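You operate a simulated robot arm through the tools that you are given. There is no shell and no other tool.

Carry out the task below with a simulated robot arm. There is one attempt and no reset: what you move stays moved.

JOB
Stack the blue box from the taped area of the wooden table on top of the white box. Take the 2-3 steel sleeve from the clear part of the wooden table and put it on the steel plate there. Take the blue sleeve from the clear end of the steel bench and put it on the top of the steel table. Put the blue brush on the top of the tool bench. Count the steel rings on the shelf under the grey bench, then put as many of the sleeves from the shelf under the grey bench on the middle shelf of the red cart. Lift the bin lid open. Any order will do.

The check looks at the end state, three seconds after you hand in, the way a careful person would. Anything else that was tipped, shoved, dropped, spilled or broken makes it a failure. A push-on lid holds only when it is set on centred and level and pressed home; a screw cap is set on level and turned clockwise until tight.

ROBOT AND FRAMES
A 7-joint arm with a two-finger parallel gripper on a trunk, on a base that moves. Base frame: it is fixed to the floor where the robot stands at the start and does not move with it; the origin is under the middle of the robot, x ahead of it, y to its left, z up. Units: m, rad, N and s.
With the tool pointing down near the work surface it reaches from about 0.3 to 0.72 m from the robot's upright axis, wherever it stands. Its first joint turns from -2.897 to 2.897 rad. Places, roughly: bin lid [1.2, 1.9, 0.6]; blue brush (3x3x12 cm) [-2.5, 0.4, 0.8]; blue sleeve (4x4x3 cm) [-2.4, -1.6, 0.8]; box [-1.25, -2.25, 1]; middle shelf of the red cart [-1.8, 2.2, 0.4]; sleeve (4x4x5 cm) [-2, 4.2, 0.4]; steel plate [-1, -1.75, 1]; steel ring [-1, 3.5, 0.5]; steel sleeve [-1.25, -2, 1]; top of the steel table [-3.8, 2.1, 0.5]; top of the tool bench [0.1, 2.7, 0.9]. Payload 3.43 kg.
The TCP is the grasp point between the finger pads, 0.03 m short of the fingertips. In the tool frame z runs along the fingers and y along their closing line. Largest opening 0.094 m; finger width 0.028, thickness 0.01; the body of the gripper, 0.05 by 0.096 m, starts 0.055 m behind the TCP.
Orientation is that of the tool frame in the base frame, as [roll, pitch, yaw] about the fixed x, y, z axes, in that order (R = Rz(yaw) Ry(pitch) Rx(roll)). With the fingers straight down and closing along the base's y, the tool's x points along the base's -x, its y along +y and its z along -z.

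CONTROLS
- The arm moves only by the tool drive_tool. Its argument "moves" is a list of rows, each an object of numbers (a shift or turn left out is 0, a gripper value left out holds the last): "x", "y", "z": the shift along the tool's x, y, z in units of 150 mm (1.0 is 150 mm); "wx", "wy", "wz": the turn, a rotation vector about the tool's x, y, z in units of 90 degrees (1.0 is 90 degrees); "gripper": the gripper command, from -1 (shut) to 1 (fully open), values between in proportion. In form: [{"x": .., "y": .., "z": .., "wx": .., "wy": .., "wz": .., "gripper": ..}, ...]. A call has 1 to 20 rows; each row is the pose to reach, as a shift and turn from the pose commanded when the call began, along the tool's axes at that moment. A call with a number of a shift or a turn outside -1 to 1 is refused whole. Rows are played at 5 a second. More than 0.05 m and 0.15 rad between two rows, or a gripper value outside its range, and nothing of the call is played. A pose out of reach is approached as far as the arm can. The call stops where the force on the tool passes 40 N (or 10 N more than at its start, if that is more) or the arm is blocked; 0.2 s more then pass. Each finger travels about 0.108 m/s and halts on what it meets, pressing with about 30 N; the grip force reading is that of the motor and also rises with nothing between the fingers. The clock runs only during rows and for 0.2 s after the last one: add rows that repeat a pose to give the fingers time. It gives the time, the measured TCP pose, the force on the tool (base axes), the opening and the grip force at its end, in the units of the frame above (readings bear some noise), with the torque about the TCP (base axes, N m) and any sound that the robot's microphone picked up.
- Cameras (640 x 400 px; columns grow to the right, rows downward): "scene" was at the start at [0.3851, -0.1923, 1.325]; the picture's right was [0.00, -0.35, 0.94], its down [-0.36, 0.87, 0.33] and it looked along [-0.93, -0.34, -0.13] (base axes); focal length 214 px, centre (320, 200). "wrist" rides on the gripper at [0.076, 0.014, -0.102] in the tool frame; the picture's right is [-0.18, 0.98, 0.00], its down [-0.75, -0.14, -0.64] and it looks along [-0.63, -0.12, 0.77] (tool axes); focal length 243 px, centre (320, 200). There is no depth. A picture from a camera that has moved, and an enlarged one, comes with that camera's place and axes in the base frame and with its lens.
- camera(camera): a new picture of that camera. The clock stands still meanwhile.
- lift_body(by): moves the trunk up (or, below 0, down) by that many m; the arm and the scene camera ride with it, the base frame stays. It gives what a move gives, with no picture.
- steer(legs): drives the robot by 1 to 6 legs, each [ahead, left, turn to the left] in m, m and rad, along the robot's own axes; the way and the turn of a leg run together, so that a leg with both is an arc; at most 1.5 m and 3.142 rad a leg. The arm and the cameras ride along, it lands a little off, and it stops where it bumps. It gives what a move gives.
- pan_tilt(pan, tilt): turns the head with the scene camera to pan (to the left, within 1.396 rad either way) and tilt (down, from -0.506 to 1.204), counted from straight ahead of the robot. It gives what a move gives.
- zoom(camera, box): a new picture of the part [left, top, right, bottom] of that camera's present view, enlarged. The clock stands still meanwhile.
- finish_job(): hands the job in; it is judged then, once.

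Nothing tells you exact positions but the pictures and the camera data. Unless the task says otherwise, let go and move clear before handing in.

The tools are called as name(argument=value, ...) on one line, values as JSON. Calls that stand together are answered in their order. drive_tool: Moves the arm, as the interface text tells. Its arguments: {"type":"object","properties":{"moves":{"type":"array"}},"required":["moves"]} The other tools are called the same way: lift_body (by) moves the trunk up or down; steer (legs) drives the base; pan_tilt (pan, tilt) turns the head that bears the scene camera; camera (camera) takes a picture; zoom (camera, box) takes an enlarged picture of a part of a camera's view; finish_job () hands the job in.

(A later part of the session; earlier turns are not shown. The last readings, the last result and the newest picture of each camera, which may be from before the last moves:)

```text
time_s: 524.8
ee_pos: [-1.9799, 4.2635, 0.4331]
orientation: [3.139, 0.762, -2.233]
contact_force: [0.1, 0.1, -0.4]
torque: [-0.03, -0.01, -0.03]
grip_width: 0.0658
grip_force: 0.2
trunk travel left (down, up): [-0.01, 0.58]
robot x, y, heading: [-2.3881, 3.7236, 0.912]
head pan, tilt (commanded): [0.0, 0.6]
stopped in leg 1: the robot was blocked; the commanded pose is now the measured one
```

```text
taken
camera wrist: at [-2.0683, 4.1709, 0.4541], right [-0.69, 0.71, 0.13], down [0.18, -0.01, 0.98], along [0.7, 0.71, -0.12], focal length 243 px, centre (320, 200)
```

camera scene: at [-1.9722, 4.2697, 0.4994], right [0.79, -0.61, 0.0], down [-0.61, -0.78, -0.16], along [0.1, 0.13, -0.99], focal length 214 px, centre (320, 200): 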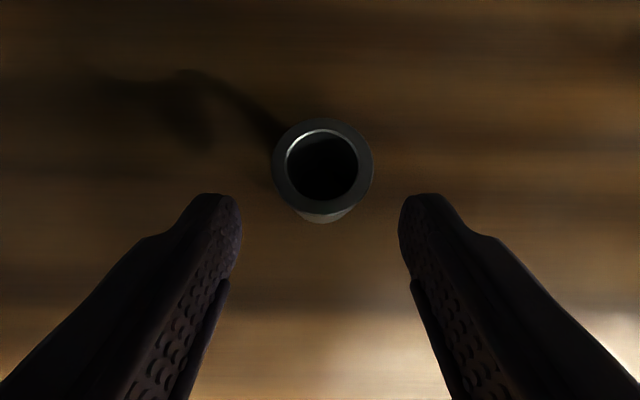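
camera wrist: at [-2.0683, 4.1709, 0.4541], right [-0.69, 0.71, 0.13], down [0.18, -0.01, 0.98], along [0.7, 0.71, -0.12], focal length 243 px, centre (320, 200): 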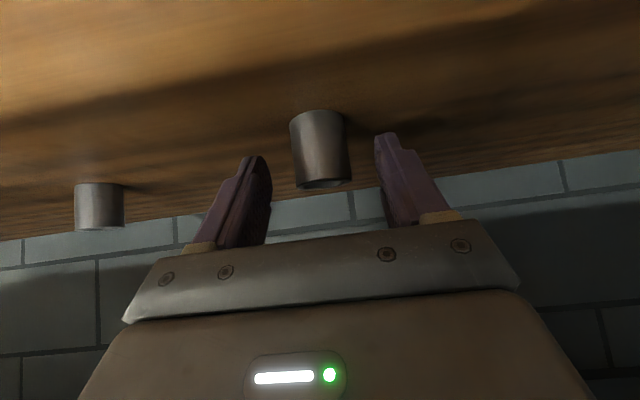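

Blocked again at almost the same base position, so I'll leave the base just short of there and use the arm itself to reach the last few centimetres.

steer(legs=[[-0.02, 0, 0]])

drive_tool(moves=[{"wy": -0.01, "x": -0.06, "z": 0.04}, {"wy": -0.015, "x": -0.13, "z": 0.1}, {"wy": -0.015, "x": -0.2, "z": 0.17}, {"wy": -0.015, "x": -0.25, "z": 0.22}, {"wy": -0.015, "x": -0.25, "z": 0.22}])

camera(camera="scene")

```text
time_s: 525.6
ee_pos: [-1.9916, 4.2482, 0.4307]
orientation: [3.141, 0.763, -2.231]
contact_force: [0.2, 0.1, 0.8]
torque: [0.01, 0.03, 0.03]
grip_width: 0.0658
grip_force: 0.0
trunk travel left (down, up): [-0.01, 0.58]
robot x, y, heading: [-2.3987, 3.7066, 0.907]
head pan, tilt (commanded): [0.0, 0.6]
```

```text
time_s: 526.8
ee_pos: [-1.959, 4.2878, 0.4347]
orientation: [-3.141, 0.788, -2.232]
contact_force: [-0.5, 0.7, -0.3]
torque: [-0.03, 0.0, -0.01]
grip_width: 0.0656
grip_force: 0.0
trunk travel left (down, up): [-0.01, 0.58]
robot x, y, heading: [-2.4037, 3.7045, 0.91]
head pan, tilt (commanded): [0.0, 0.6]
```

```text
taken
camera scene: at [-1.9531, 4.2932, 0.5019], right [0.79, -0.61, 0.0], down [-0.6, -0.78, -0.18], along [0.11, 0.15, -0.98], focal length 214 px, centre (320, 200)
```

scene: 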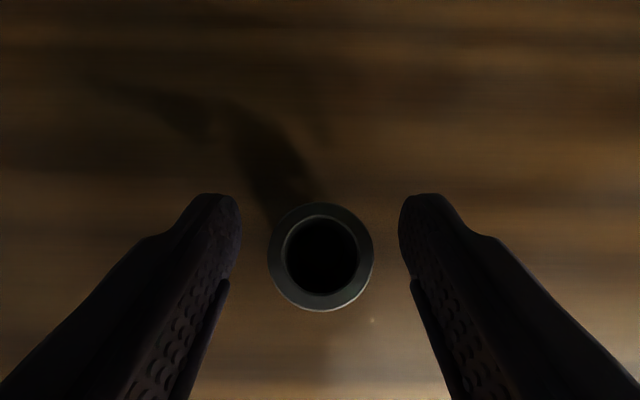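

The arm reaches it: the sleeve is now between the fingers. I'll lower 1.4 cm and grip.

drive_tool(moves=[{"x": 0.035, "z": 0.035}, {"x": 0.065, "z": 0.065}, {"x": 0.065, "z": 0.065}, {"x": 0.065, "z": 0.065, "gripper": 0.1}, {"x": 0.065, "z": 0.065, "gripper": -0.2}, {"x": 0.065, "z": 0.065, "gripper": -0.5}, {"x": 0.065, "z": 0.065, "gripper": -0.6}, {"x": 0.065, "z": 0.065, "gripper": -0.6}])

camera(camera="scene")

```text
time_s: 528.6
ee_pos: [-1.961, 4.286, 0.4222]
orientation: [3.14, 0.788, -2.23]
contact_force: [-0.4, -0.2, 0.6]
torque: [-0.05, -0.03, 0.0]
grip_width: 0.0378
grip_force: 30.5
trunk travel left (down, up): [-0.01, 0.58]
robot x, y, heading: [-2.3997, 3.7074, 0.91]
head pan, tilt (commanded): [0.0, 0.6]
```

```text
taken
camera scene: at [-1.9537, 4.2917, 0.4891], right [0.79, -0.61, 0.0], down [-0.6, -0.78, -0.19], along [0.11, 0.15, -0.98], focal length 214 px, centre (320, 200)
```

scene: 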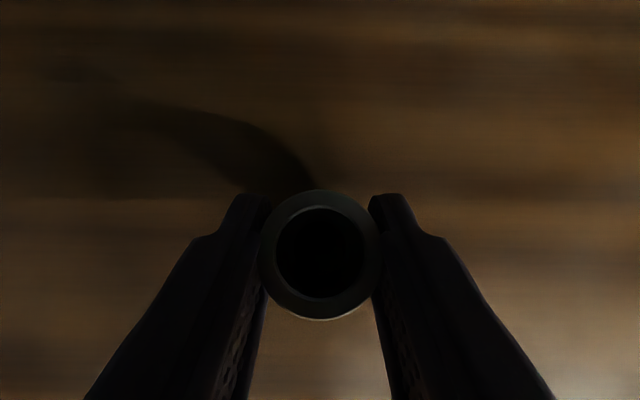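

Gripped (38 mm). I'll lift and check that it comes up with the hand.

drive_tool(moves=[{"x": -0.05, "z": -0.05}, {"x": -0.12, "z": -0.12}, {"x": -0.19, "z": -0.19}, {"x": -0.19, "z": -0.19}])

camera(camera="wrist")

camera(camera="scene")

```text
time_s: 529.6
ee_pos: [-1.9635, 4.2821, 0.453]
orientation: [3.137, 0.774, -2.233]
contact_force: [0.2, 1.6, -1.2]
torque: [0.0, 0.02, -0.03]
grip_width: 0.0377
grip_force: 29.9
trunk travel left (down, up): [-0.01, 0.58]
robot x, y, heading: [-2.4029, 3.7068, 0.912]
head pan, tilt (commanded): [0.0, 0.6]
```

```text
taken
camera wrist: at [-2.0523, 4.1894, 0.4728], right [-0.7, 0.71, 0.13], down [0.17, -0.02, 0.99], along [0.7, 0.71, -0.11], focal length 243 px, centre (320, 200)
```

wrist: 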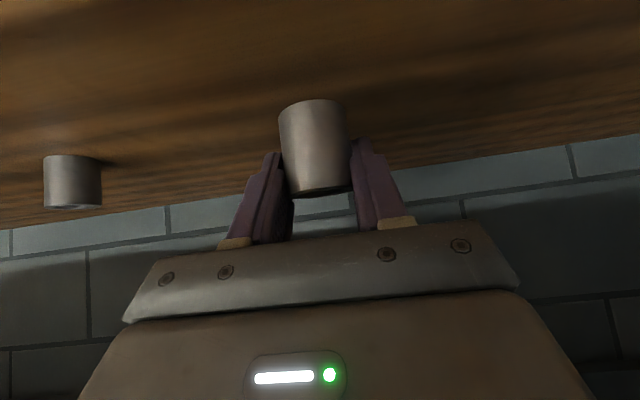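

```text
taken
camera scene: at [-1.9565, 4.2877, 0.5196], right [0.79, -0.61, 0.0], down [-0.6, -0.78, -0.17], along [0.1, 0.14, -0.98], focal length 214 px, centre (320, 200)
```

scene: 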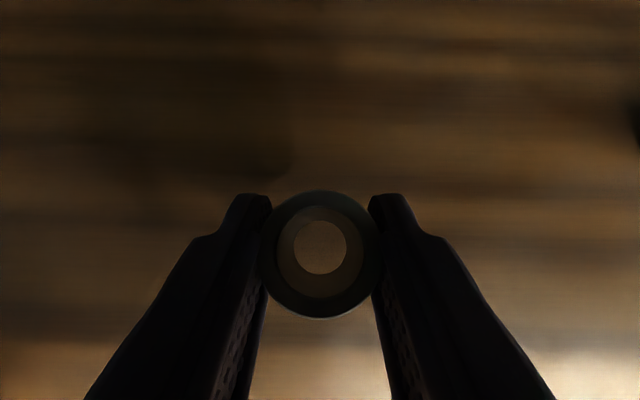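

The sleeve is up. I'll back out and draw the arm in.

steer(legs=[[-0.38, 0, 0]])

drive_tool(moves=[{"x": 0.12, "z": -0.14}, {"x": 0.25, "z": -0.29}, {"x": 0.38, "z": -0.44}, {"x": 0.5, "z": -0.58}, {"x": 0.5, "z": -0.58}])

camera(camera="wrist")

```text
time_s: 532.0
ee_pos: [-2.1893, 3.9883, 0.4614]
orientation: [3.139, 0.787, -2.236]
contact_force: [-0.1, 0.4, -1.8]
torque: [0.0, 0.0, 0.02]
grip_width: 0.0382
grip_force: 29.7
trunk travel left (down, up): [-0.01, 0.58]
robot x, y, heading: [-2.6327, 3.41, 0.911]
head pan, tilt (commanded): [0.0, 0.6]
```

```text
time_s: 533.2
ee_pos: [-2.2596, 3.8985, 0.4709]
orientation: [3.14, 0.786, -2.234]
contact_force: [0.5, -0.9, -1.4]
torque: [0.01, 0.04, 0.01]
grip_width: 0.038
grip_force: 29.8
trunk travel left (down, up): [-0.01, 0.58]
robot x, y, heading: [-2.6312, 3.411, 0.912]
head pan, tilt (commanded): [0.0, 0.6]
```

```text
taken
camera wrist: at [-2.3493, 3.8072, 0.4885], right [-0.7, 0.71, 0.13], down [0.16, -0.03, 0.99], along [0.7, 0.71, -0.09], focal length 243 px, centre (320, 200)
```

wrist: 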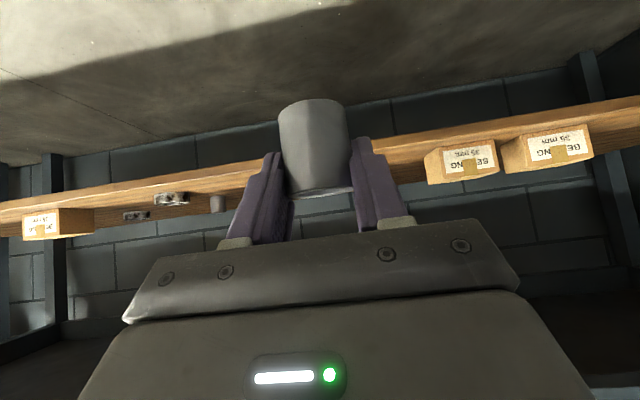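

Second sleeve secured. I'll carry it to the cart, stopping 13 cm further along the shelf than the first.

steer(legs=[[0, 0, -3.14], [-0.48, 0, 0], [0, 1.19, 0]])

pan_tilt(pan=0.0, tilt=0.0)

camera(camera="scene")

```text
time_s: 549.0
ee_pos: [-1.7744, 2.5806, 0.4707]
orientation: [-3.142, 0.787, 0.92]
contact_force: [0.3, -0.6, -1.9]
torque: [-0.03, 0.0, 0.01]
grip_width: 0.0378
grip_force: 30.2
trunk travel left (down, up): [-0.01, 0.58]
robot x, y, heading: [-1.4084, 3.0727, -2.221]
head pan, tilt (commanded): [0.0, 0.6]
```

```text
time_s: 550.0
ee_pos: [-1.7749, 2.5798, 0.4696]
orientation: [3.14, 0.786, 0.92]
contact_force: [0.2, -0.8, -1.4]
torque: [0.03, 0.01, -0.01]
grip_width: 0.0379
grip_force: 29.9
trunk travel left (down, up): [-0.01, 0.58]
robot x, y, heading: [-1.4094, 3.076, -2.221]
head pan, tilt (commanded): [0.0, 0.0]
```

```text
taken
camera scene: at [-1.8036, 2.5399, 0.5748], right [-0.8, 0.6, 0.0], down [0.43, 0.56, -0.71], along [-0.43, -0.56, -0.71], focal length 214 px, centre (320, 200)
```

scene: 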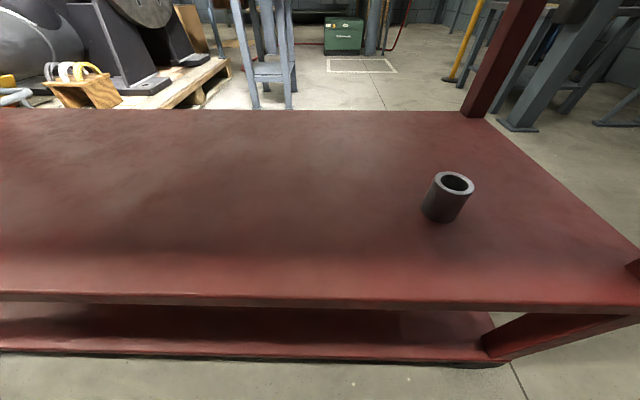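

Aligned with a free area of the shelf, 13 cm left of the first sleeve. I'll move in.

steer(legs=[[0.22, 0, 0]])

pan_tilt(pan=0.0, tilt=0.5)

camera(camera="scene")

drive_tool(moves=[{"x": 0.06, "z": 0.06}, {"x": 0.12, "z": 0.12}, {"x": 0.15, "z": 0.15}])

```text
time_s: 551.6
ee_pos: [-1.9026, 2.4099, 0.4697]
orientation: [3.141, 0.786, 0.92]
contact_force: [0.9, -0.3, -2.1]
torque: [0.02, 0.01, -0.02]
grip_width: 0.0375
grip_force: 30.3
trunk travel left (down, up): [-0.01, 0.58]
robot x, y, heading: [-1.5378, 2.9054, -2.218]
head pan, tilt (commanded): [0.0, 0.0]
```

```text
time_s: 552.5
ee_pos: [-1.9015, 2.4101, 0.4708]
orientation: [3.141, 0.784, 0.921]
contact_force: [-0.5, -0.6, -1.8]
torque: [0.02, 0.0, 0.01]
grip_width: 0.0379
grip_force: 30.8
trunk travel left (down, up): [-0.01, 0.58]
robot x, y, heading: [-1.5365, 2.9005, -2.22]
head pan, tilt (commanded): [0.0, 0.499]
```

```text
taken
camera scene: at [-1.9123, 2.3947, 0.5415], right [-0.8, 0.6, 0.0], down [0.58, 0.76, -0.28], along [-0.17, -0.23, -0.96], focal length 214 px, centre (320, 200)
```

scene: 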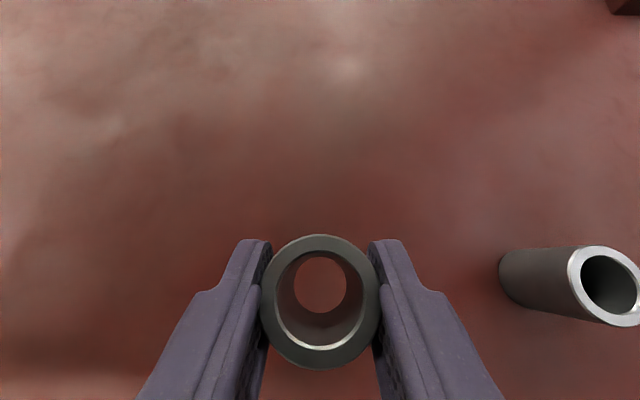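

```text
time_s: 553.4
ee_pos: [-1.9021, 2.4105, 0.4385]
orientation: [3.139, 0.785, 0.921]
contact_force: [-0.2, 0.4, -1.2]
torque: [0.0, -0.04, 0.0]
grip_width: 0.0379
grip_force: 30.7
trunk travel left (down, up): [-0.01, 0.58]
robot x, y, heading: [-1.5403, 2.9008, -2.216]
head pan, tilt (commanded): [0.0, 0.499]
```

drive_tool(moves=[{"x": 0.012, "z": 0.012}, {"x": 0.024, "z": 0.024}, {"x": 0.036, "z": 0.036}])

drive_tool(moves=[{"x": 0.01, "z": 0.01}, {"x": 0.02, "z": 0.02}])

```text
time_s: 554.1
ee_pos: [-1.9018, 2.4099, 0.4306]
orientation: [3.141, 0.787, 0.922]
contact_force: [0.0, -0.6, -2.0]
torque: [0.02, -0.03, 0.0]
grip_width: 0.0379
grip_force: 29.4
trunk travel left (down, up): [-0.01, 0.58]
robot x, y, heading: [-1.5401, 2.9011, -2.215]
head pan, tilt (commanded): [0.0, 0.499]
```

```text
time_s: 554.8
ee_pos: [-1.9033, 2.4103, 0.4282]
orientation: [3.139, 0.789, 0.923]
contact_force: [3.0, 3.2, 14.4]
torque: [0.33, -0.07, -0.1]
grip_width: 0.0378
grip_force: 30.9
trunk travel left (down, up): [-0.01, 0.58]
robot x, y, heading: [-1.5367, 2.9036, -2.22]
head pan, tilt (commanded): [0.0, 0.499]
```

Contact with the shelf. Releasing and withdrawing.

drive_tool(moves=[{"gripper": -0.1}, {"gripper": 0.2}, {"gripper": 0.4}, {"gripper": 0.4}, {"z": -0.15}, {"z": -0.35}, {"z": -0.5}, {"z": -0.5}])

steer(legs=[[-0.22, 0, 0]])

pan_tilt(pan=0.0, tilt=0.0)

camera(camera="scene")

```text
time_s: 556.5
ee_pos: [-1.8709, 2.4538, 0.4807]
orientation: [3.141, 0.785, 0.923]
contact_force: [-0.6, -0.6, 0.3]
torque: [-0.02, 0.0, 0.0]
grip_width: 0.0659
grip_force: 0.2
trunk travel left (down, up): [-0.01, 0.58]
robot x, y, heading: [-1.5394, 2.9038, -2.219]
head pan, tilt (commanded): [0.0, 0.499]
```

```text
time_s: 558.2
ee_pos: [-1.7362, 2.6276, 0.48]
orientation: [-3.142, 0.785, 0.925]
contact_force: [-0.4, 0.4, -0.3]
torque: [0.03, 0.0, -0.02]
grip_width: 0.0661
grip_force: 0.0
trunk travel left (down, up): [-0.01, 0.58]
robot x, y, heading: [-1.4076, 3.0776, -2.215]
head pan, tilt (commanded): [0.0, 0.499]
```

```text
time_s: 559.2
ee_pos: [-1.7359, 2.6272, 0.4807]
orientation: [3.141, 0.788, 0.923]
contact_force: [-0.9, 0.7, 0.3]
torque: [-0.02, -0.01, 0.01]
grip_width: 0.0657
grip_force: 0.0
trunk travel left (down, up): [-0.01, 0.58]
robot x, y, heading: [-1.4089, 3.0766, -2.217]
head pan, tilt (commanded): [0.0, 0.0]
```

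```text
taken
camera scene: at [-1.7647, 2.5872, 0.5853], right [-0.8, 0.6, 0.0], down [0.43, 0.56, -0.71], along [-0.42, -0.57, -0.71], focal length 214 px, centre (320, 200)
```

scene: 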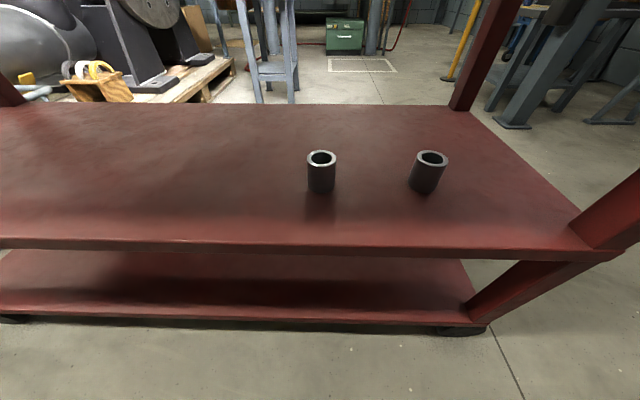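

Two sleeves are on the cart's middle shelf. Going back for the third one (the right-hand sleeve, behind a ring).

steer(legs=[[0, -1.15, 0], [0.49, 0, 0], [0, 0, 3.125], [0, -0.31, 0]])

pan_tilt(pan=0.0, tilt=-0.2)

camera(camera="scene")

zoom(camera="scene", box=[200, 130, 500, 280])

```text
time_s: 576.6
ee_pos: [-2.0468, 3.6679, 0.4799]
orientation: [3.14, 0.788, -2.24]
contact_force: [0.6, -0.9, -0.1]
torque: [0.01, 0.01, -0.01]
grip_width: 0.0656
grip_force: 0.1
trunk travel left (down, up): [-0.01, 0.58]
robot x, y, heading: [-2.386, 3.2248, 0.903]
head pan, tilt (commanded): [0.0, 0.0]
```

```text
time_s: 577.4
ee_pos: [-2.0467, 3.6679, 0.479]
orientation: [3.14, 0.785, -2.239]
contact_force: [0.1, 0.2, 0.2]
torque: [0.0, 0.02, 0.01]
grip_width: 0.0655
grip_force: 0.1
trunk travel left (down, up): [-0.01, 0.58]
robot x, y, heading: [-2.3867, 3.225, 0.901]
head pan, tilt (commanded): [0.0, -0.201]
```

```text
taken
camera scene: at [-2.0103, 3.7114, 0.6024], right [0.79, -0.62, 0.0], down [-0.34, -0.43, -0.83], along [0.51, 0.66, -0.55], focal length 214 px, centre (320, 200)
```

scene: 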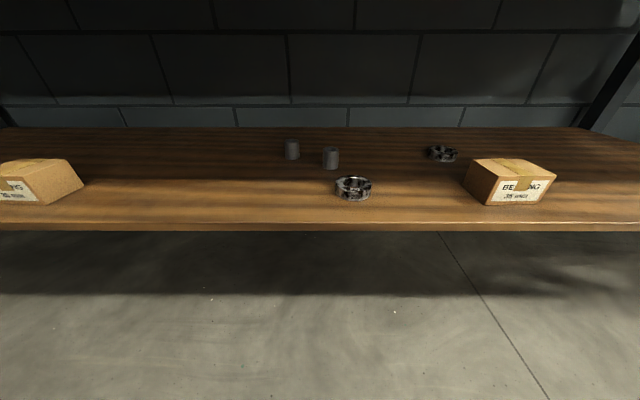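

```text
2.13 times, centred on (350, 205) of scene
camera zoom: at [-2.0103, 3.7114, 0.6024], right [0.79, -0.62, 0.0], down [-0.34, -0.43, -0.83], along [0.51, 0.66, -0.55], focal length 458 px, centre (256, 189)
```

zoom: 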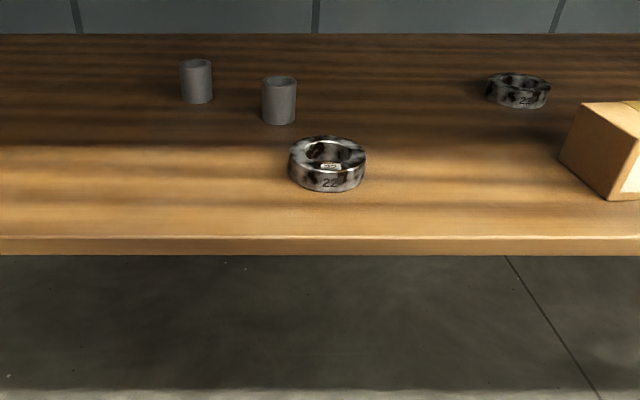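

C is at s ≈ -3.845 with the ring just in front and slightly right (ring top ≈ 0.404). I'll extend at a height that passes over the ring and drive in.

drive_tool(moves=[{"x": -0.15, "z": 0.15}, {"x": -0.3, "z": 0.3}, {"x": -0.45, "z": 0.45}, {"x": -0.59, "z": 0.58}, {"x": -0.59, "z": 0.58}])

steer(legs=[[0.34, -0.02, 0]])

pan_tilt(pan=0.0, tilt=0.4)

camera(camera="scene")

camera(camera="wrist")

```text
time_s: 578.6
ee_pos: [-1.9699, 3.7666, 0.4804]
orientation: [3.141, 0.786, -2.238]
contact_force: [-0.4, -0.9, 0.4]
torque: [0.0, 0.0, -0.01]
grip_width: 0.0657
grip_force: 0.1
trunk travel left (down, up): [-0.01, 0.58]
robot x, y, heading: [-2.3898, 3.2245, 0.904]
head pan, tilt (commanded): [0.0, -0.201]
```

```text
time_s: 580.8
ee_pos: [-1.7457, 4.0198, 0.4815]
orientation: [3.14, 0.784, -2.239]
contact_force: [0.3, 0.0, 0.1]
torque: [0.02, 0.02, -0.01]
grip_width: 0.0659
grip_force: 0.0
trunk travel left (down, up): [-0.01, 0.58]
robot x, y, heading: [-2.1631, 3.4752, 0.904]
head pan, tilt (commanded): [0.0, -0.201]
```

```text
time_s: 581.8
ee_pos: [-1.7452, 4.0199, 0.4816]
orientation: [3.139, 0.786, -2.239]
contact_force: [-0.5, 0.6, -0.5]
torque: [-0.02, 0.01, -0.01]
grip_width: 0.0657
grip_force: 0.1
trunk travel left (down, up): [-0.01, 0.58]
robot x, y, heading: [-2.1642, 3.4786, 0.908]
head pan, tilt (commanded): [0.0, 0.4]
```

```text
taken
camera scene: at [-1.7287, 4.038, 0.5582], right [0.79, -0.62, 0.0], down [-0.57, -0.73, -0.38], along [0.23, 0.3, -0.93], focal length 214 px, centre (320, 200)
```

scene: 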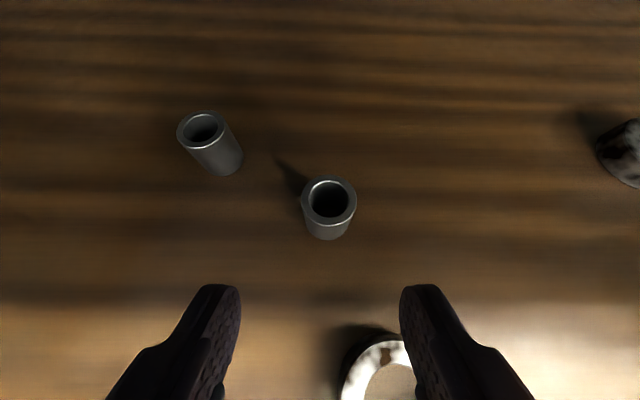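

```text
taken
camera wrist: at [-1.8347, 3.9283, 0.4998], right [-0.69, 0.71, 0.13], down [0.16, -0.03, 0.99], along [0.7, 0.7, -0.1], focal length 243 px, centre (320, 200)
```

wrist: 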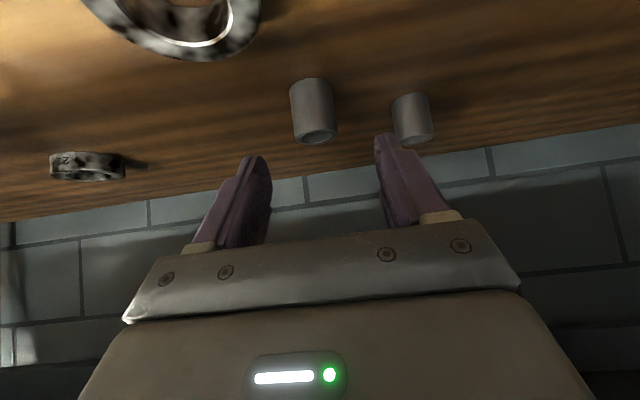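

C is 7 cm ahead and 7 mm right of centre. I'll nudge the base 2 cm and extend onto it.

steer(legs=[[0.022, -0.004, 0]])

drive_tool(moves=[{"x": -0.08, "z": 0.08}, {"x": -0.16, "z": 0.16}, {"x": -0.24, "z": 0.24}, {"x": -0.24, "z": 0.24}])

camera(camera="scene")

camera(camera="wrist")

```text
time_s: 582.8
ee_pos: [-1.7312, 4.0305, 0.4792]
orientation: [3.14, 0.78, -2.239]
contact_force: [-0.3, -0.7, 0.2]
torque: [0.01, 0.03, 0.01]
grip_width: 0.0659
grip_force: 0.2
trunk travel left (down, up): [-0.01, 0.58]
robot x, y, heading: [-2.1453, 3.4873, 0.91]
head pan, tilt (commanded): [0.0, 0.4]
stopped in leg 1: the robot was blocked; the commanded pose is now the measured one
```

```text
time_s: 583.8
ee_pos: [-1.7087, 4.0621, 0.4785]
orientation: [3.14, 0.778, -2.239]
contact_force: [0.0, 0.7, 1.2]
torque: [0.0, -0.04, 0.01]
grip_width: 0.0657
grip_force: 0.0
trunk travel left (down, up): [-0.01, 0.58]
robot x, y, heading: [-2.1447, 3.4885, 0.898]
head pan, tilt (commanded): [0.0, 0.4]
```

```text
taken
camera scene: at [-1.6906, 4.0813, 0.5566], right [0.79, -0.62, 0.0], down [-0.57, -0.73, -0.37], along [0.23, 0.29, -0.93], focal length 214 px, centre (320, 200)
```

scene: 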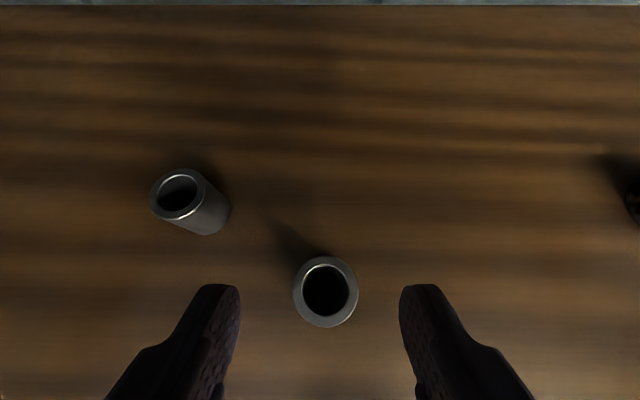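

```text
taken
camera wrist: at [-1.7967, 3.9713, 0.4992], right [-0.69, 0.71, 0.13], down [0.16, -0.02, 0.99], along [0.7, 0.7, -0.1], focal length 243 px, centre (320, 200)
```

wrist: 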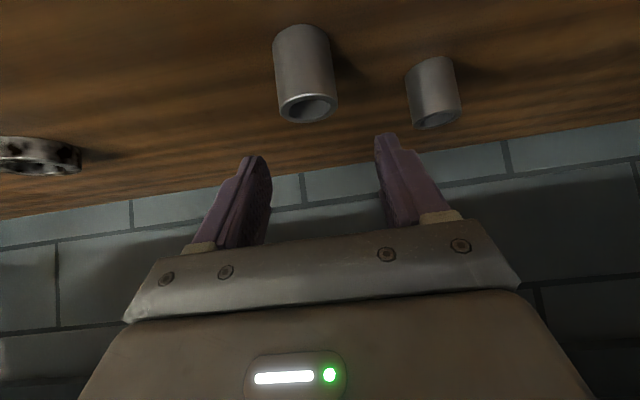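

The sleeve is nearly between the fingertips. I'll move down and forward onto it.

drive_tool(moves=[{"x": 0.0, "z": 0.1}, {"x": 0.05, "z": 0.18}, {"x": 0.11, "z": 0.26}, {"x": 0.16, "z": 0.33}, {"x": 0.16, "z": 0.33}])

camera(camera="scene")

camera(camera="wrist")

```text
time_s: 585.0
ee_pos: [-1.6953, 4.0772, 0.4372]
orientation: [3.139, 0.782, -2.24]
contact_force: [0.6, 0.4, -0.9]
torque: [0.02, 0.01, -0.01]
grip_width: 0.0655
grip_force: 0.1
out of reach, approached as far as the arm can: row 3, 4, 5
trunk travel left (down, up): [-0.01, 0.58]
robot x, y, heading: [-2.1495, 3.491, 0.907]
head pan, tilt (commanded): [0.0, 0.4]
```

```text
taken
camera scene: at [-1.6787, 4.0959, 0.5136], right [0.79, -0.62, 0.0], down [-0.57, -0.73, -0.37], along [0.23, 0.29, -0.93], focal length 214 px, centre (320, 200)
```

scene: 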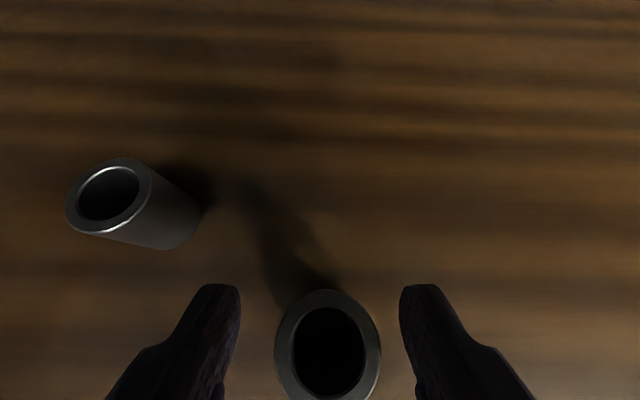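

```text
taken
camera wrist: at [-1.7848, 3.9859, 0.4561], right [-0.69, 0.71, 0.13], down [0.16, -0.02, 0.99], along [0.7, 0.7, -0.1], focal length 243 px, centre (320, 200)
```

wrist: 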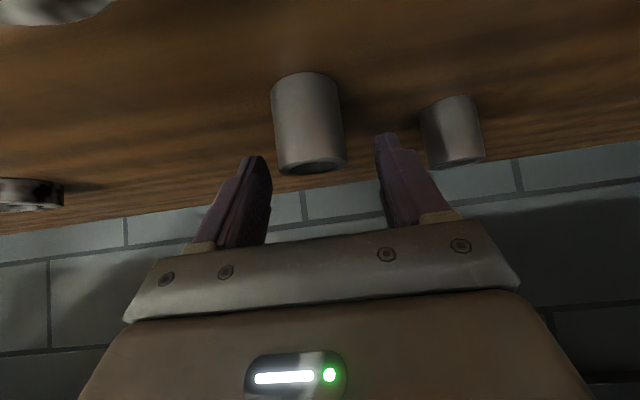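

Just at the reach limit. I'll come back slightly while lowering to get the pads onto the sleeve.

drive_tool(moves=[{"x": 0.04, "z": 0.0}, {"x": 0.08, "z": 0.02}, {"x": 0.1, "z": 0.03}, {"x": 0.1, "z": 0.03}])

```text
time_s: 586.0
ee_pos: [-1.7014, 4.0684, 0.4268]
orientation: [3.141, 0.781, -2.239]
contact_force: [-1.2, 0.7, 0.7]
torque: [-0.01, 0.02, 0.03]
grip_width: 0.0656
grip_force: 0.0
trunk travel left (down, up): [-0.01, 0.58]
robot x, y, heading: [-2.147, 3.4945, 0.907]
head pan, tilt (commanded): [0.0, 0.4]
```

drive_tool(moves=[{"gripper": 0.1}, {"gripper": -0.2}, {"gripper": -0.5}, {"gripper": -0.6}, {"gripper": -0.6}])

camera(camera="wrist")

camera(camera="scene")

```text
time_s: 587.1
ee_pos: [-1.7008, 4.07, 0.4251]
orientation: [3.142, 0.779, -2.238]
contact_force: [1.5, -1.0, 1.5]
torque: [-0.04, -0.08, 0.01]
grip_width: 0.0377
grip_force: 30.1
trunk travel left (down, up): [-0.01, 0.58]
robot x, y, heading: [-2.1502, 3.4914, 0.9]
head pan, tilt (commanded): [0.0, 0.4]
```

```text
taken
camera wrist: at [-1.7903, 3.9784, 0.4452], right [-0.69, 0.71, 0.13], down [0.16, -0.02, 0.99], along [0.7, 0.7, -0.1], focal length 243 px, centre (320, 200)
```

wrist: 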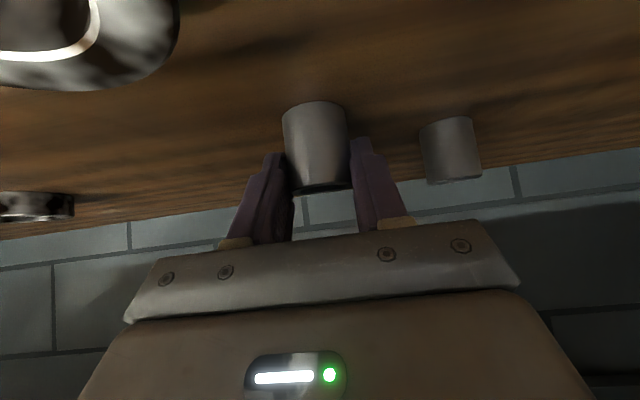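

```text
taken
camera scene: at [-1.6842, 4.0884, 0.5026], right [0.79, -0.62, 0.0], down [-0.57, -0.73, -0.37], along [0.23, 0.29, -0.93], focal length 214 px, centre (320, 200)
```

scene: 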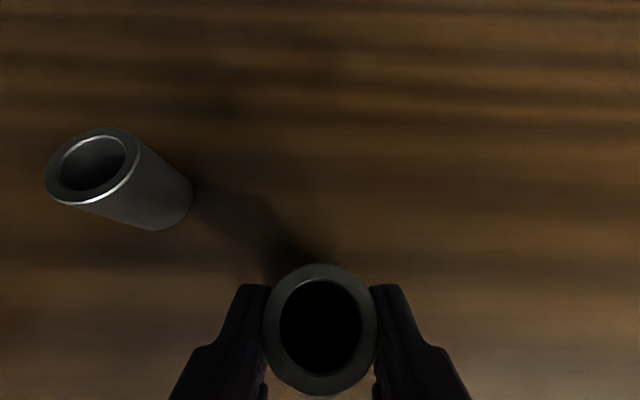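

Gripped. I'll lift it well above the ring's height before backing out.

drive_tool(moves=[{"x": -0.07, "z": -0.07}, {"x": -0.14, "z": -0.14}, {"x": -0.21, "z": -0.22}, {"x": -0.27, "z": -0.29}, {"x": -0.3, "z": -0.33}, {"x": -0.3, "z": -0.33}])

camera(camera="wrist")

```text
time_s: 588.8
ee_pos: [-1.7183, 4.0478, 0.4643]
orientation: [3.14, 0.728, -2.238]
contact_force: [0.1, -0.7, -1.3]
torque: [0.0, 0.01, -0.02]
grip_width: 0.0375
grip_force: 30.7
trunk travel left (down, up): [-0.01, 0.58]
robot x, y, heading: [-2.1446, 3.4899, 0.903]
head pan, tilt (commanded): [0.0, 0.4]
stopped in row 6: the arm was blocked; the commanded pose is now the measured one
```

```text
taken
camera wrist: at [-1.8076, 3.9567, 0.4904], right [-0.69, 0.72, 0.12], down [0.19, 0.02, 0.98], along [0.7, 0.7, -0.15], focal length 243 px, centre (320, 200)
```

wrist: 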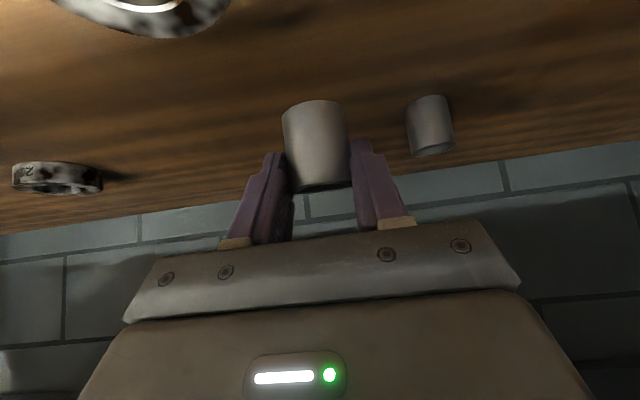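

The forearm touches the bench edge, so I can't lift higher here. I'll shift slightly back and to the left of the ring first, then lift more.

steer(legs=[[-0.015, 0.045, 0]])

drive_tool(moves=[{"x": -0.04, "z": -0.08}, {"x": -0.08, "z": -0.16}, {"x": -0.1, "z": -0.22}, {"x": -0.1, "z": -0.22}])

camera(camera="wrist")

```text
time_s: 589.7
ee_pos: [-1.7633, 4.0653, 0.4633]
orientation: [3.14, 0.73, -2.238]
contact_force: [-0.4, -0.6, -2.0]
torque: [0.01, 0.04, -0.01]
grip_width: 0.0376
grip_force: 30.1
trunk travel left (down, up): [-0.01, 0.58]
robot x, y, heading: [-2.1913, 3.5023, 0.904]
head pan, tilt (commanded): [0.0, 0.4]
```

```text
time_s: 590.7
ee_pos: [-1.7702, 4.0551, 0.4959]
orientation: [3.14, 0.73, -2.237]
contact_force: [-0.8, -0.1, -1.8]
torque: [-0.02, 0.02, 0.0]
grip_width: 0.0377
grip_force: 30.3
trunk travel left (down, up): [-0.01, 0.58]
robot x, y, heading: [-2.193, 3.5041, 0.901]
head pan, tilt (commanded): [0.0, 0.4]
```

```text
taken
camera wrist: at [-1.8591, 3.9648, 0.5221], right [-0.69, 0.72, 0.12], down [0.2, 0.02, 0.98], along [0.7, 0.7, -0.15], focal length 243 px, centre (320, 200)
```

wrist: 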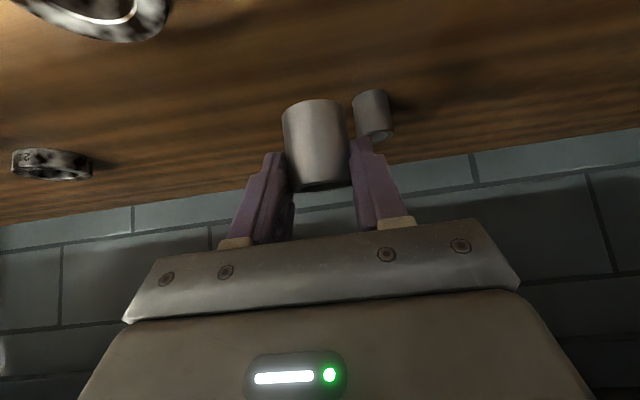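

Now clear. Backing out, then restoring the hand's pitch so the sleeve is upright again.

steer(legs=[[-0.33, 0, 0]])

drive_tool(moves=[{"wy": -0.015, "x": 0.12, "z": -0.1}, {"wy": -0.031, "x": 0.24, "z": -0.2}, {"wy": -0.031, "x": 0.38, "z": -0.32}, {"wy": -0.031, "x": 0.5, "z": -0.4}, {"wy": -0.031, "x": 0.5, "z": -0.4}])

pan_tilt(pan=0.0, tilt=-0.2)

camera(camera="scene")

camera(camera="wrist")

```text
time_s: 592.8
ee_pos: [-1.9753, 3.7956, 0.4972]
orientation: [3.141, 0.731, -2.236]
contact_force: [-0.1, -0.1, -1.0]
torque: [-0.06, 0.04, 0.01]
grip_width: 0.0379
grip_force: 29.8
trunk travel left (down, up): [-0.01, 0.58]
robot x, y, heading: [-2.3951, 3.2423, 0.909]
head pan, tilt (commanded): [0.0, 0.4]
```

```text
time_s: 594.0
ee_pos: [-2.0357, 3.7193, 0.4946]
orientation: [3.14, 0.781, -2.236]
contact_force: [-0.4, 0.9, -1.9]
torque: [-0.03, 0.03, -0.04]
grip_width: 0.0377
grip_force: 29.7
trunk travel left (down, up): [-0.01, 0.58]
robot x, y, heading: [-2.3964, 3.2431, 0.904]
head pan, tilt (commanded): [0.0, 0.4]
```

```text
time_s: 595.0
ee_pos: [-2.0354, 3.7198, 0.4951]
orientation: [3.139, 0.78, -2.238]
contact_force: [0.5, -0.1, -2.0]
torque: [-0.03, -0.01, -0.02]
grip_width: 0.0376
grip_force: 29.4
trunk travel left (down, up): [-0.01, 0.58]
robot x, y, heading: [-2.398, 3.2423, 0.906]
head pan, tilt (commanded): [0.0, -0.201]
```

```text
taken
camera scene: at [-1.9989, 3.7645, 0.6157], right [0.79, -0.62, 0.0], down [-0.34, -0.44, -0.83], along [0.51, 0.66, -0.56], focal length 214 px, centre (320, 200)
```

scene: 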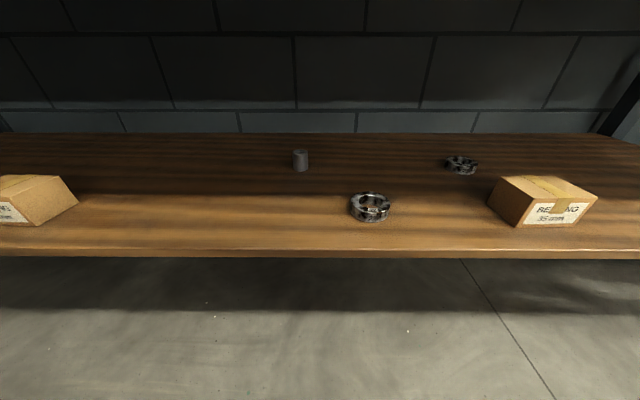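

```text
taken
camera wrist: at [-2.1243, 3.629, 0.5132], right [-0.69, 0.71, 0.13], down [0.16, -0.02, 0.99], along [0.7, 0.71, -0.1], focal length 243 px, centre (320, 200)
```

wrist: 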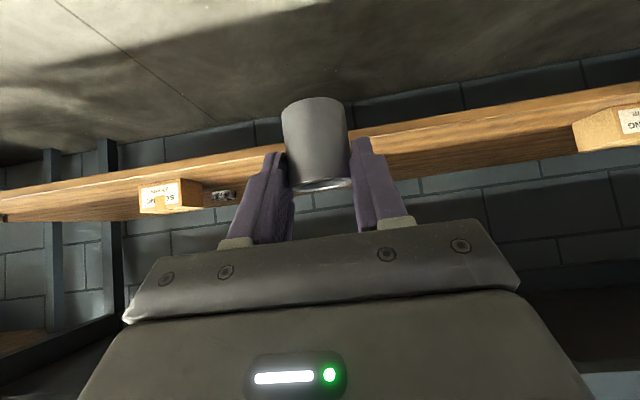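

The ring and the remaining sleeve are undisturbed. Carrying the third sleeve to the cart, placing it 13 cm further along.

steer(legs=[[0, 0.28, 0], [0, 0, -3.14], [-0.48, 0, 0], [0, 1.3, 0]])

pan_tilt(pan=0.0, tilt=0.0)

camera(camera="scene")

```text
time_s: 610.8
ee_pos: [-2.0853, 2.753, 0.494]
orientation: [3.135, 0.78, 0.785]
contact_force: [-2.4, 0.5, -2.3]
torque: [-0.14, -0.25, -0.12]
grip_width: 0.0377
grip_force: 30.0
trunk travel left (down, up): [-0.01, 0.58]
robot x, y, heading: [-1.6748, 3.184, -2.325]
head pan, tilt (commanded): [0.0, -0.201]
stopped in leg 4: the force on the tool passed its limit at 59 N (the readings are from after the stop); the commanded pose is now the measured one
```

```text
time_s: 611.5
ee_pos: [-2.0833, 2.7503, 0.493]
orientation: [3.136, 0.78, 0.784]
contact_force: [-0.9, 0.4, -1.5]
torque: [0.0, 0.01, -0.02]
grip_width: 0.0378
grip_force: 30.0
trunk travel left (down, up): [-0.01, 0.58]
robot x, y, heading: [-1.6765, 3.1876, -2.33]
head pan, tilt (commanded): [0.0, 0.0]
```

```text
taken
camera scene: at [-2.1189, 2.7148, 0.5983], right [-0.71, 0.7, -0.01], down [0.5, 0.5, -0.7], along [-0.49, -0.5, -0.71], focal length 214 px, centre (320, 200)
```

scene: 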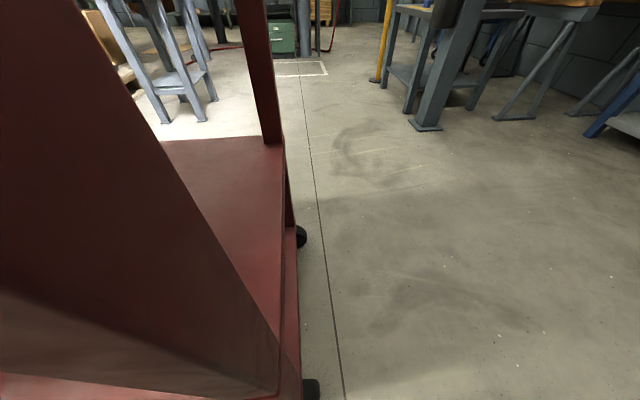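

The hand bumped the cart's corner post (the base had ended slightly rotated). I'll back away and inspect the cart and the sleeves on it.

steer(legs=[[0, -0.15, 0], [-0.12, 0, 0.1]])

pan_tilt(pan=0.5, tilt=-0.1)

camera(camera="scene")

```text
time_s: 613.8
ee_pos: [-2.0673, 2.9057, 0.4932]
orientation: [3.134, 0.779, 0.885]
contact_force: [-0.1, 0.3, -2.3]
torque: [0.0, 0.0, 0.01]
grip_width: 0.0377
grip_force: 30.1
trunk travel left (down, up): [-0.01, 0.58]
robot x, y, heading: [-1.7002, 3.3797, -2.228]
head pan, tilt (commanded): [0.0, 0.0]
```

```text
time_s: 614.7
ee_pos: [-2.0669, 2.9064, 0.4939]
orientation: [3.136, 0.782, 0.885]
contact_force: [0.9, -0.7, -2.0]
torque: [0.03, -0.02, -0.01]
grip_width: 0.0378
grip_force: 30.2
trunk travel left (down, up): [-0.01, 0.58]
robot x, y, heading: [-1.7061, 3.3832, -2.23]
head pan, tilt (commanded): [0.499, -0.099]
```

```text
taken
camera scene: at [-2.0637, 2.8431, 0.6144], right [-0.89, 0.29, -0.34], down [0.45, 0.47, -0.76], along [-0.06, -0.83, -0.55], focal length 214 px, centre (320, 200)
```

scene: 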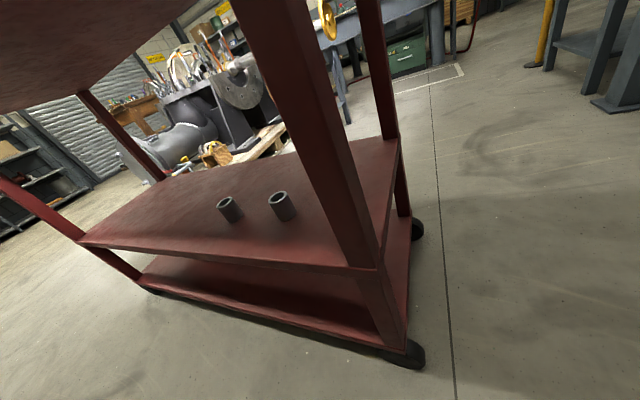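

The sleeves are still upright where I set them and the cart appears unmoved. I'll move along clear of the post and in to the third spot.

steer(legs=[[0.05, 0, 0], [0, 0.56, 0]])

pan_tilt(pan=0.0, tilt=0.0)

camera(camera="scene")

```text
time_s: 618.4
ee_pos: [-1.6595, 2.5284, 0.4934]
orientation: [3.134, 0.78, 0.879]
contact_force: [-0.3, 0.4, -1.0]
torque: [0.05, -0.05, 0.01]
grip_width: 0.0376
grip_force: 30.8
trunk travel left (down, up): [-0.01, 0.58]
robot x, y, heading: [-1.2932, 3.0021, -2.23]
head pan, tilt (commanded): [0.499, -0.099]
```

```text
time_s: 619.3
ee_pos: [-1.6576, 2.528, 0.494]
orientation: [3.134, 0.781, 0.88]
contact_force: [-0.1, -0.3, -2.3]
torque: [0.02, 0.0, 0.01]
grip_width: 0.0377
grip_force: 29.9
trunk travel left (down, up): [-0.01, 0.58]
robot x, y, heading: [-1.2906, 3.0003, -2.231]
head pan, tilt (commanded): [0.0, 0.0]
```

```text
taken
camera scene: at [-1.6897, 2.4884, 0.5984], right [-0.77, 0.63, -0.01], down [0.45, 0.55, -0.7], along [-0.44, -0.55, -0.71], focal length 214 px, centre (320, 200)
```

scene: 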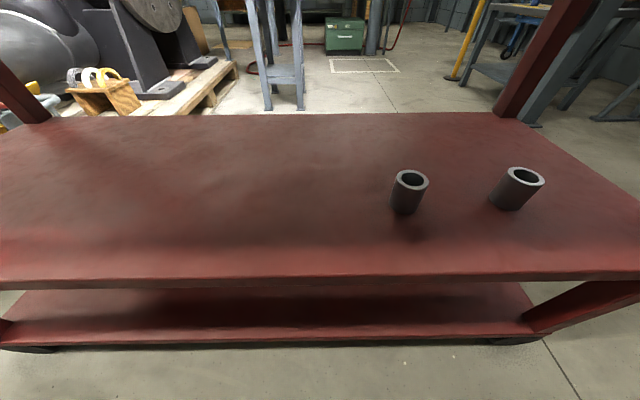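

Measured positions match where I placed them, so the cart did not move. Moving in with the third sleeve.

steer(legs=[[0.255, 0, 0]])

pan_tilt(pan=0.0, tilt=0.5)

camera(camera="scene")

drive_tool(moves=[{"x": 0.08, "z": 0.08}, {"x": 0.16, "z": 0.16}, {"x": 0.24, "z": 0.24}, {"x": 0.25, "z": 0.25}])

```text
time_s: 621.2
ee_pos: [-1.8195, 2.3292, 0.4931]
orientation: [3.137, 0.779, 0.875]
contact_force: [-0.2, -0.2, -1.1]
torque: [0.03, -0.02, -0.01]
grip_width: 0.0375
grip_force: 29.6
trunk travel left (down, up): [-0.01, 0.58]
robot x, y, heading: [-1.4489, 2.7994, -2.236]
head pan, tilt (commanded): [0.0, 0.0]
```

```text
time_s: 622.1
ee_pos: [-1.8188, 2.328, 0.4942]
orientation: [3.134, 0.78, 0.874]
contact_force: [-0.2, 0.7, -1.3]
torque: [0.03, -0.03, 0.01]
grip_width: 0.0378
grip_force: 30.1
trunk travel left (down, up): [-0.01, 0.58]
robot x, y, heading: [-1.4478, 2.799, -2.239]
head pan, tilt (commanded): [0.0, 0.499]
```

```text
taken
camera scene: at [-1.8299, 2.3139, 0.5652], right [-0.77, 0.64, -0.01], down [0.61, 0.74, -0.28], along [-0.17, -0.22, -0.96], focal length 214 px, centre (320, 200)
```

scene: 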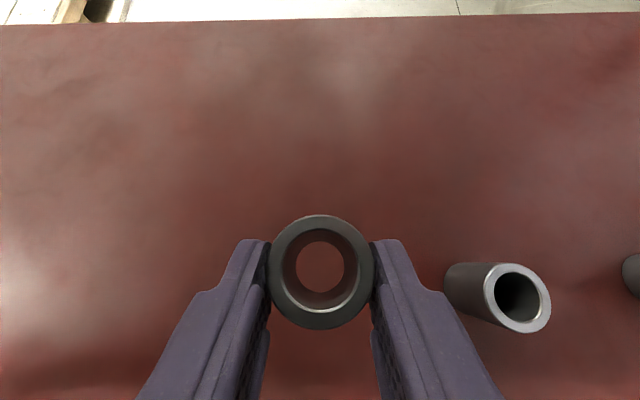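

```text
time_s: 623.1
ee_pos: [-1.8194, 2.3291, 0.4406]
orientation: [3.136, 0.779, 0.873]
contact_force: [-0.5, 1.3, -2.1]
torque: [0.02, -0.03, 0.01]
grip_width: 0.0376
grip_force: 30.1
trunk travel left (down, up): [-0.01, 0.58]
robot x, y, heading: [-1.4467, 2.7942, -2.232]
head pan, tilt (commanded): [0.0, 0.499]
```

drive_tool(moves=[{"x": 0.012, "z": 0.012}, {"x": 0.024, "z": 0.024}, {"x": 0.034, "z": 0.034}])

drive_tool(moves=[{"x": 0.01, "z": 0.01}, {"x": 0.02, "z": 0.02}])

```text
time_s: 623.9
ee_pos: [-1.8188, 2.3278, 0.4341]
orientation: [3.135, 0.785, 0.875]
contact_force: [1.8, 5.0, 15.9]
torque: [0.37, -0.03, -0.06]
grip_width: 0.0376
grip_force: 30.3
trunk travel left (down, up): [-0.01, 0.58]
robot x, y, heading: [-1.4492, 2.7942, -2.239]
head pan, tilt (commanded): [0.0, 0.499]
```

```text
time_s: 624.5
ee_pos: [-1.818, 2.3287, 0.4312]
orientation: [3.135, 0.783, 0.874]
contact_force: [0.8, -0.9, 18.6]
torque: [-0.21, 0.43, -0.07]
grip_width: 0.0375
grip_force: 30.0
trunk travel left (down, up): [-0.01, 0.58]
robot x, y, heading: [-1.4503, 2.7994, -2.239]
head pan, tilt (commanded): [0.0, 0.499]
```

Contact with the shelf. Releasing and withdrawing.

drive_tool(moves=[{"x": -0.01, "z": -0.01, "gripper": -0.1}, {"x": -0.01, "z": -0.01, "gripper": 0.2}, {"x": -0.01, "z": -0.01, "gripper": 0.4}, {"x": -0.01, "z": -0.01, "gripper": 0.4}, {"z": -0.15}, {"z": -0.35}, {"z": -0.5}, {"z": -0.5}])

steer(legs=[[-0.25, 0, 0]])

pan_tilt(pan=0.0, tilt=0.0)

camera(camera="scene")

```text
time_s: 626.3
ee_pos: [-1.7817, 2.3698, 0.4838]
orientation: [3.134, 0.78, 0.874]
contact_force: [-0.3, 0.6, 0.3]
torque: [-0.02, -0.01, 0.01]
grip_width: 0.0656
grip_force: 0.1
trunk travel left (down, up): [-0.01, 0.58]
robot x, y, heading: [-1.4527, 2.7974, -2.236]
head pan, tilt (commanded): [0.0, 0.499]
```

```text
time_s: 628.1
ee_pos: [-1.626, 2.5713, 0.4826]
orientation: [3.135, 0.78, 0.874]
contact_force: [0.7, -0.1, 0.2]
torque: [0.0, -0.02, -0.03]
grip_width: 0.0657
grip_force: 0.0
trunk travel left (down, up): [-0.01, 0.58]
robot x, y, heading: [-1.2918, 3.0006, -2.233]
head pan, tilt (commanded): [0.0, 0.499]
```

```text
time_s: 629.1
ee_pos: [-1.6258, 2.5699, 0.4829]
orientation: [3.134, 0.781, 0.874]
contact_force: [-1.2, 0.0, 0.4]
torque: [0.03, -0.01, -0.01]
grip_width: 0.0658
grip_force: 0.2
trunk travel left (down, up): [-0.01, 0.58]
robot x, y, heading: [-1.2916, 2.9995, -2.239]
head pan, tilt (commanded): [0.0, 0.0]
```

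```text
taken
camera scene: at [-1.657, 2.5312, 0.5872], right [-0.77, 0.64, -0.01], down [0.46, 0.55, -0.7], along [-0.45, -0.54, -0.71], focal length 214 px, centre (320, 200)
```

scene: 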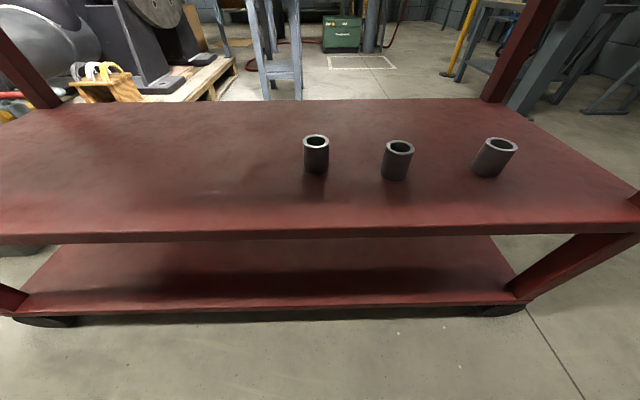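

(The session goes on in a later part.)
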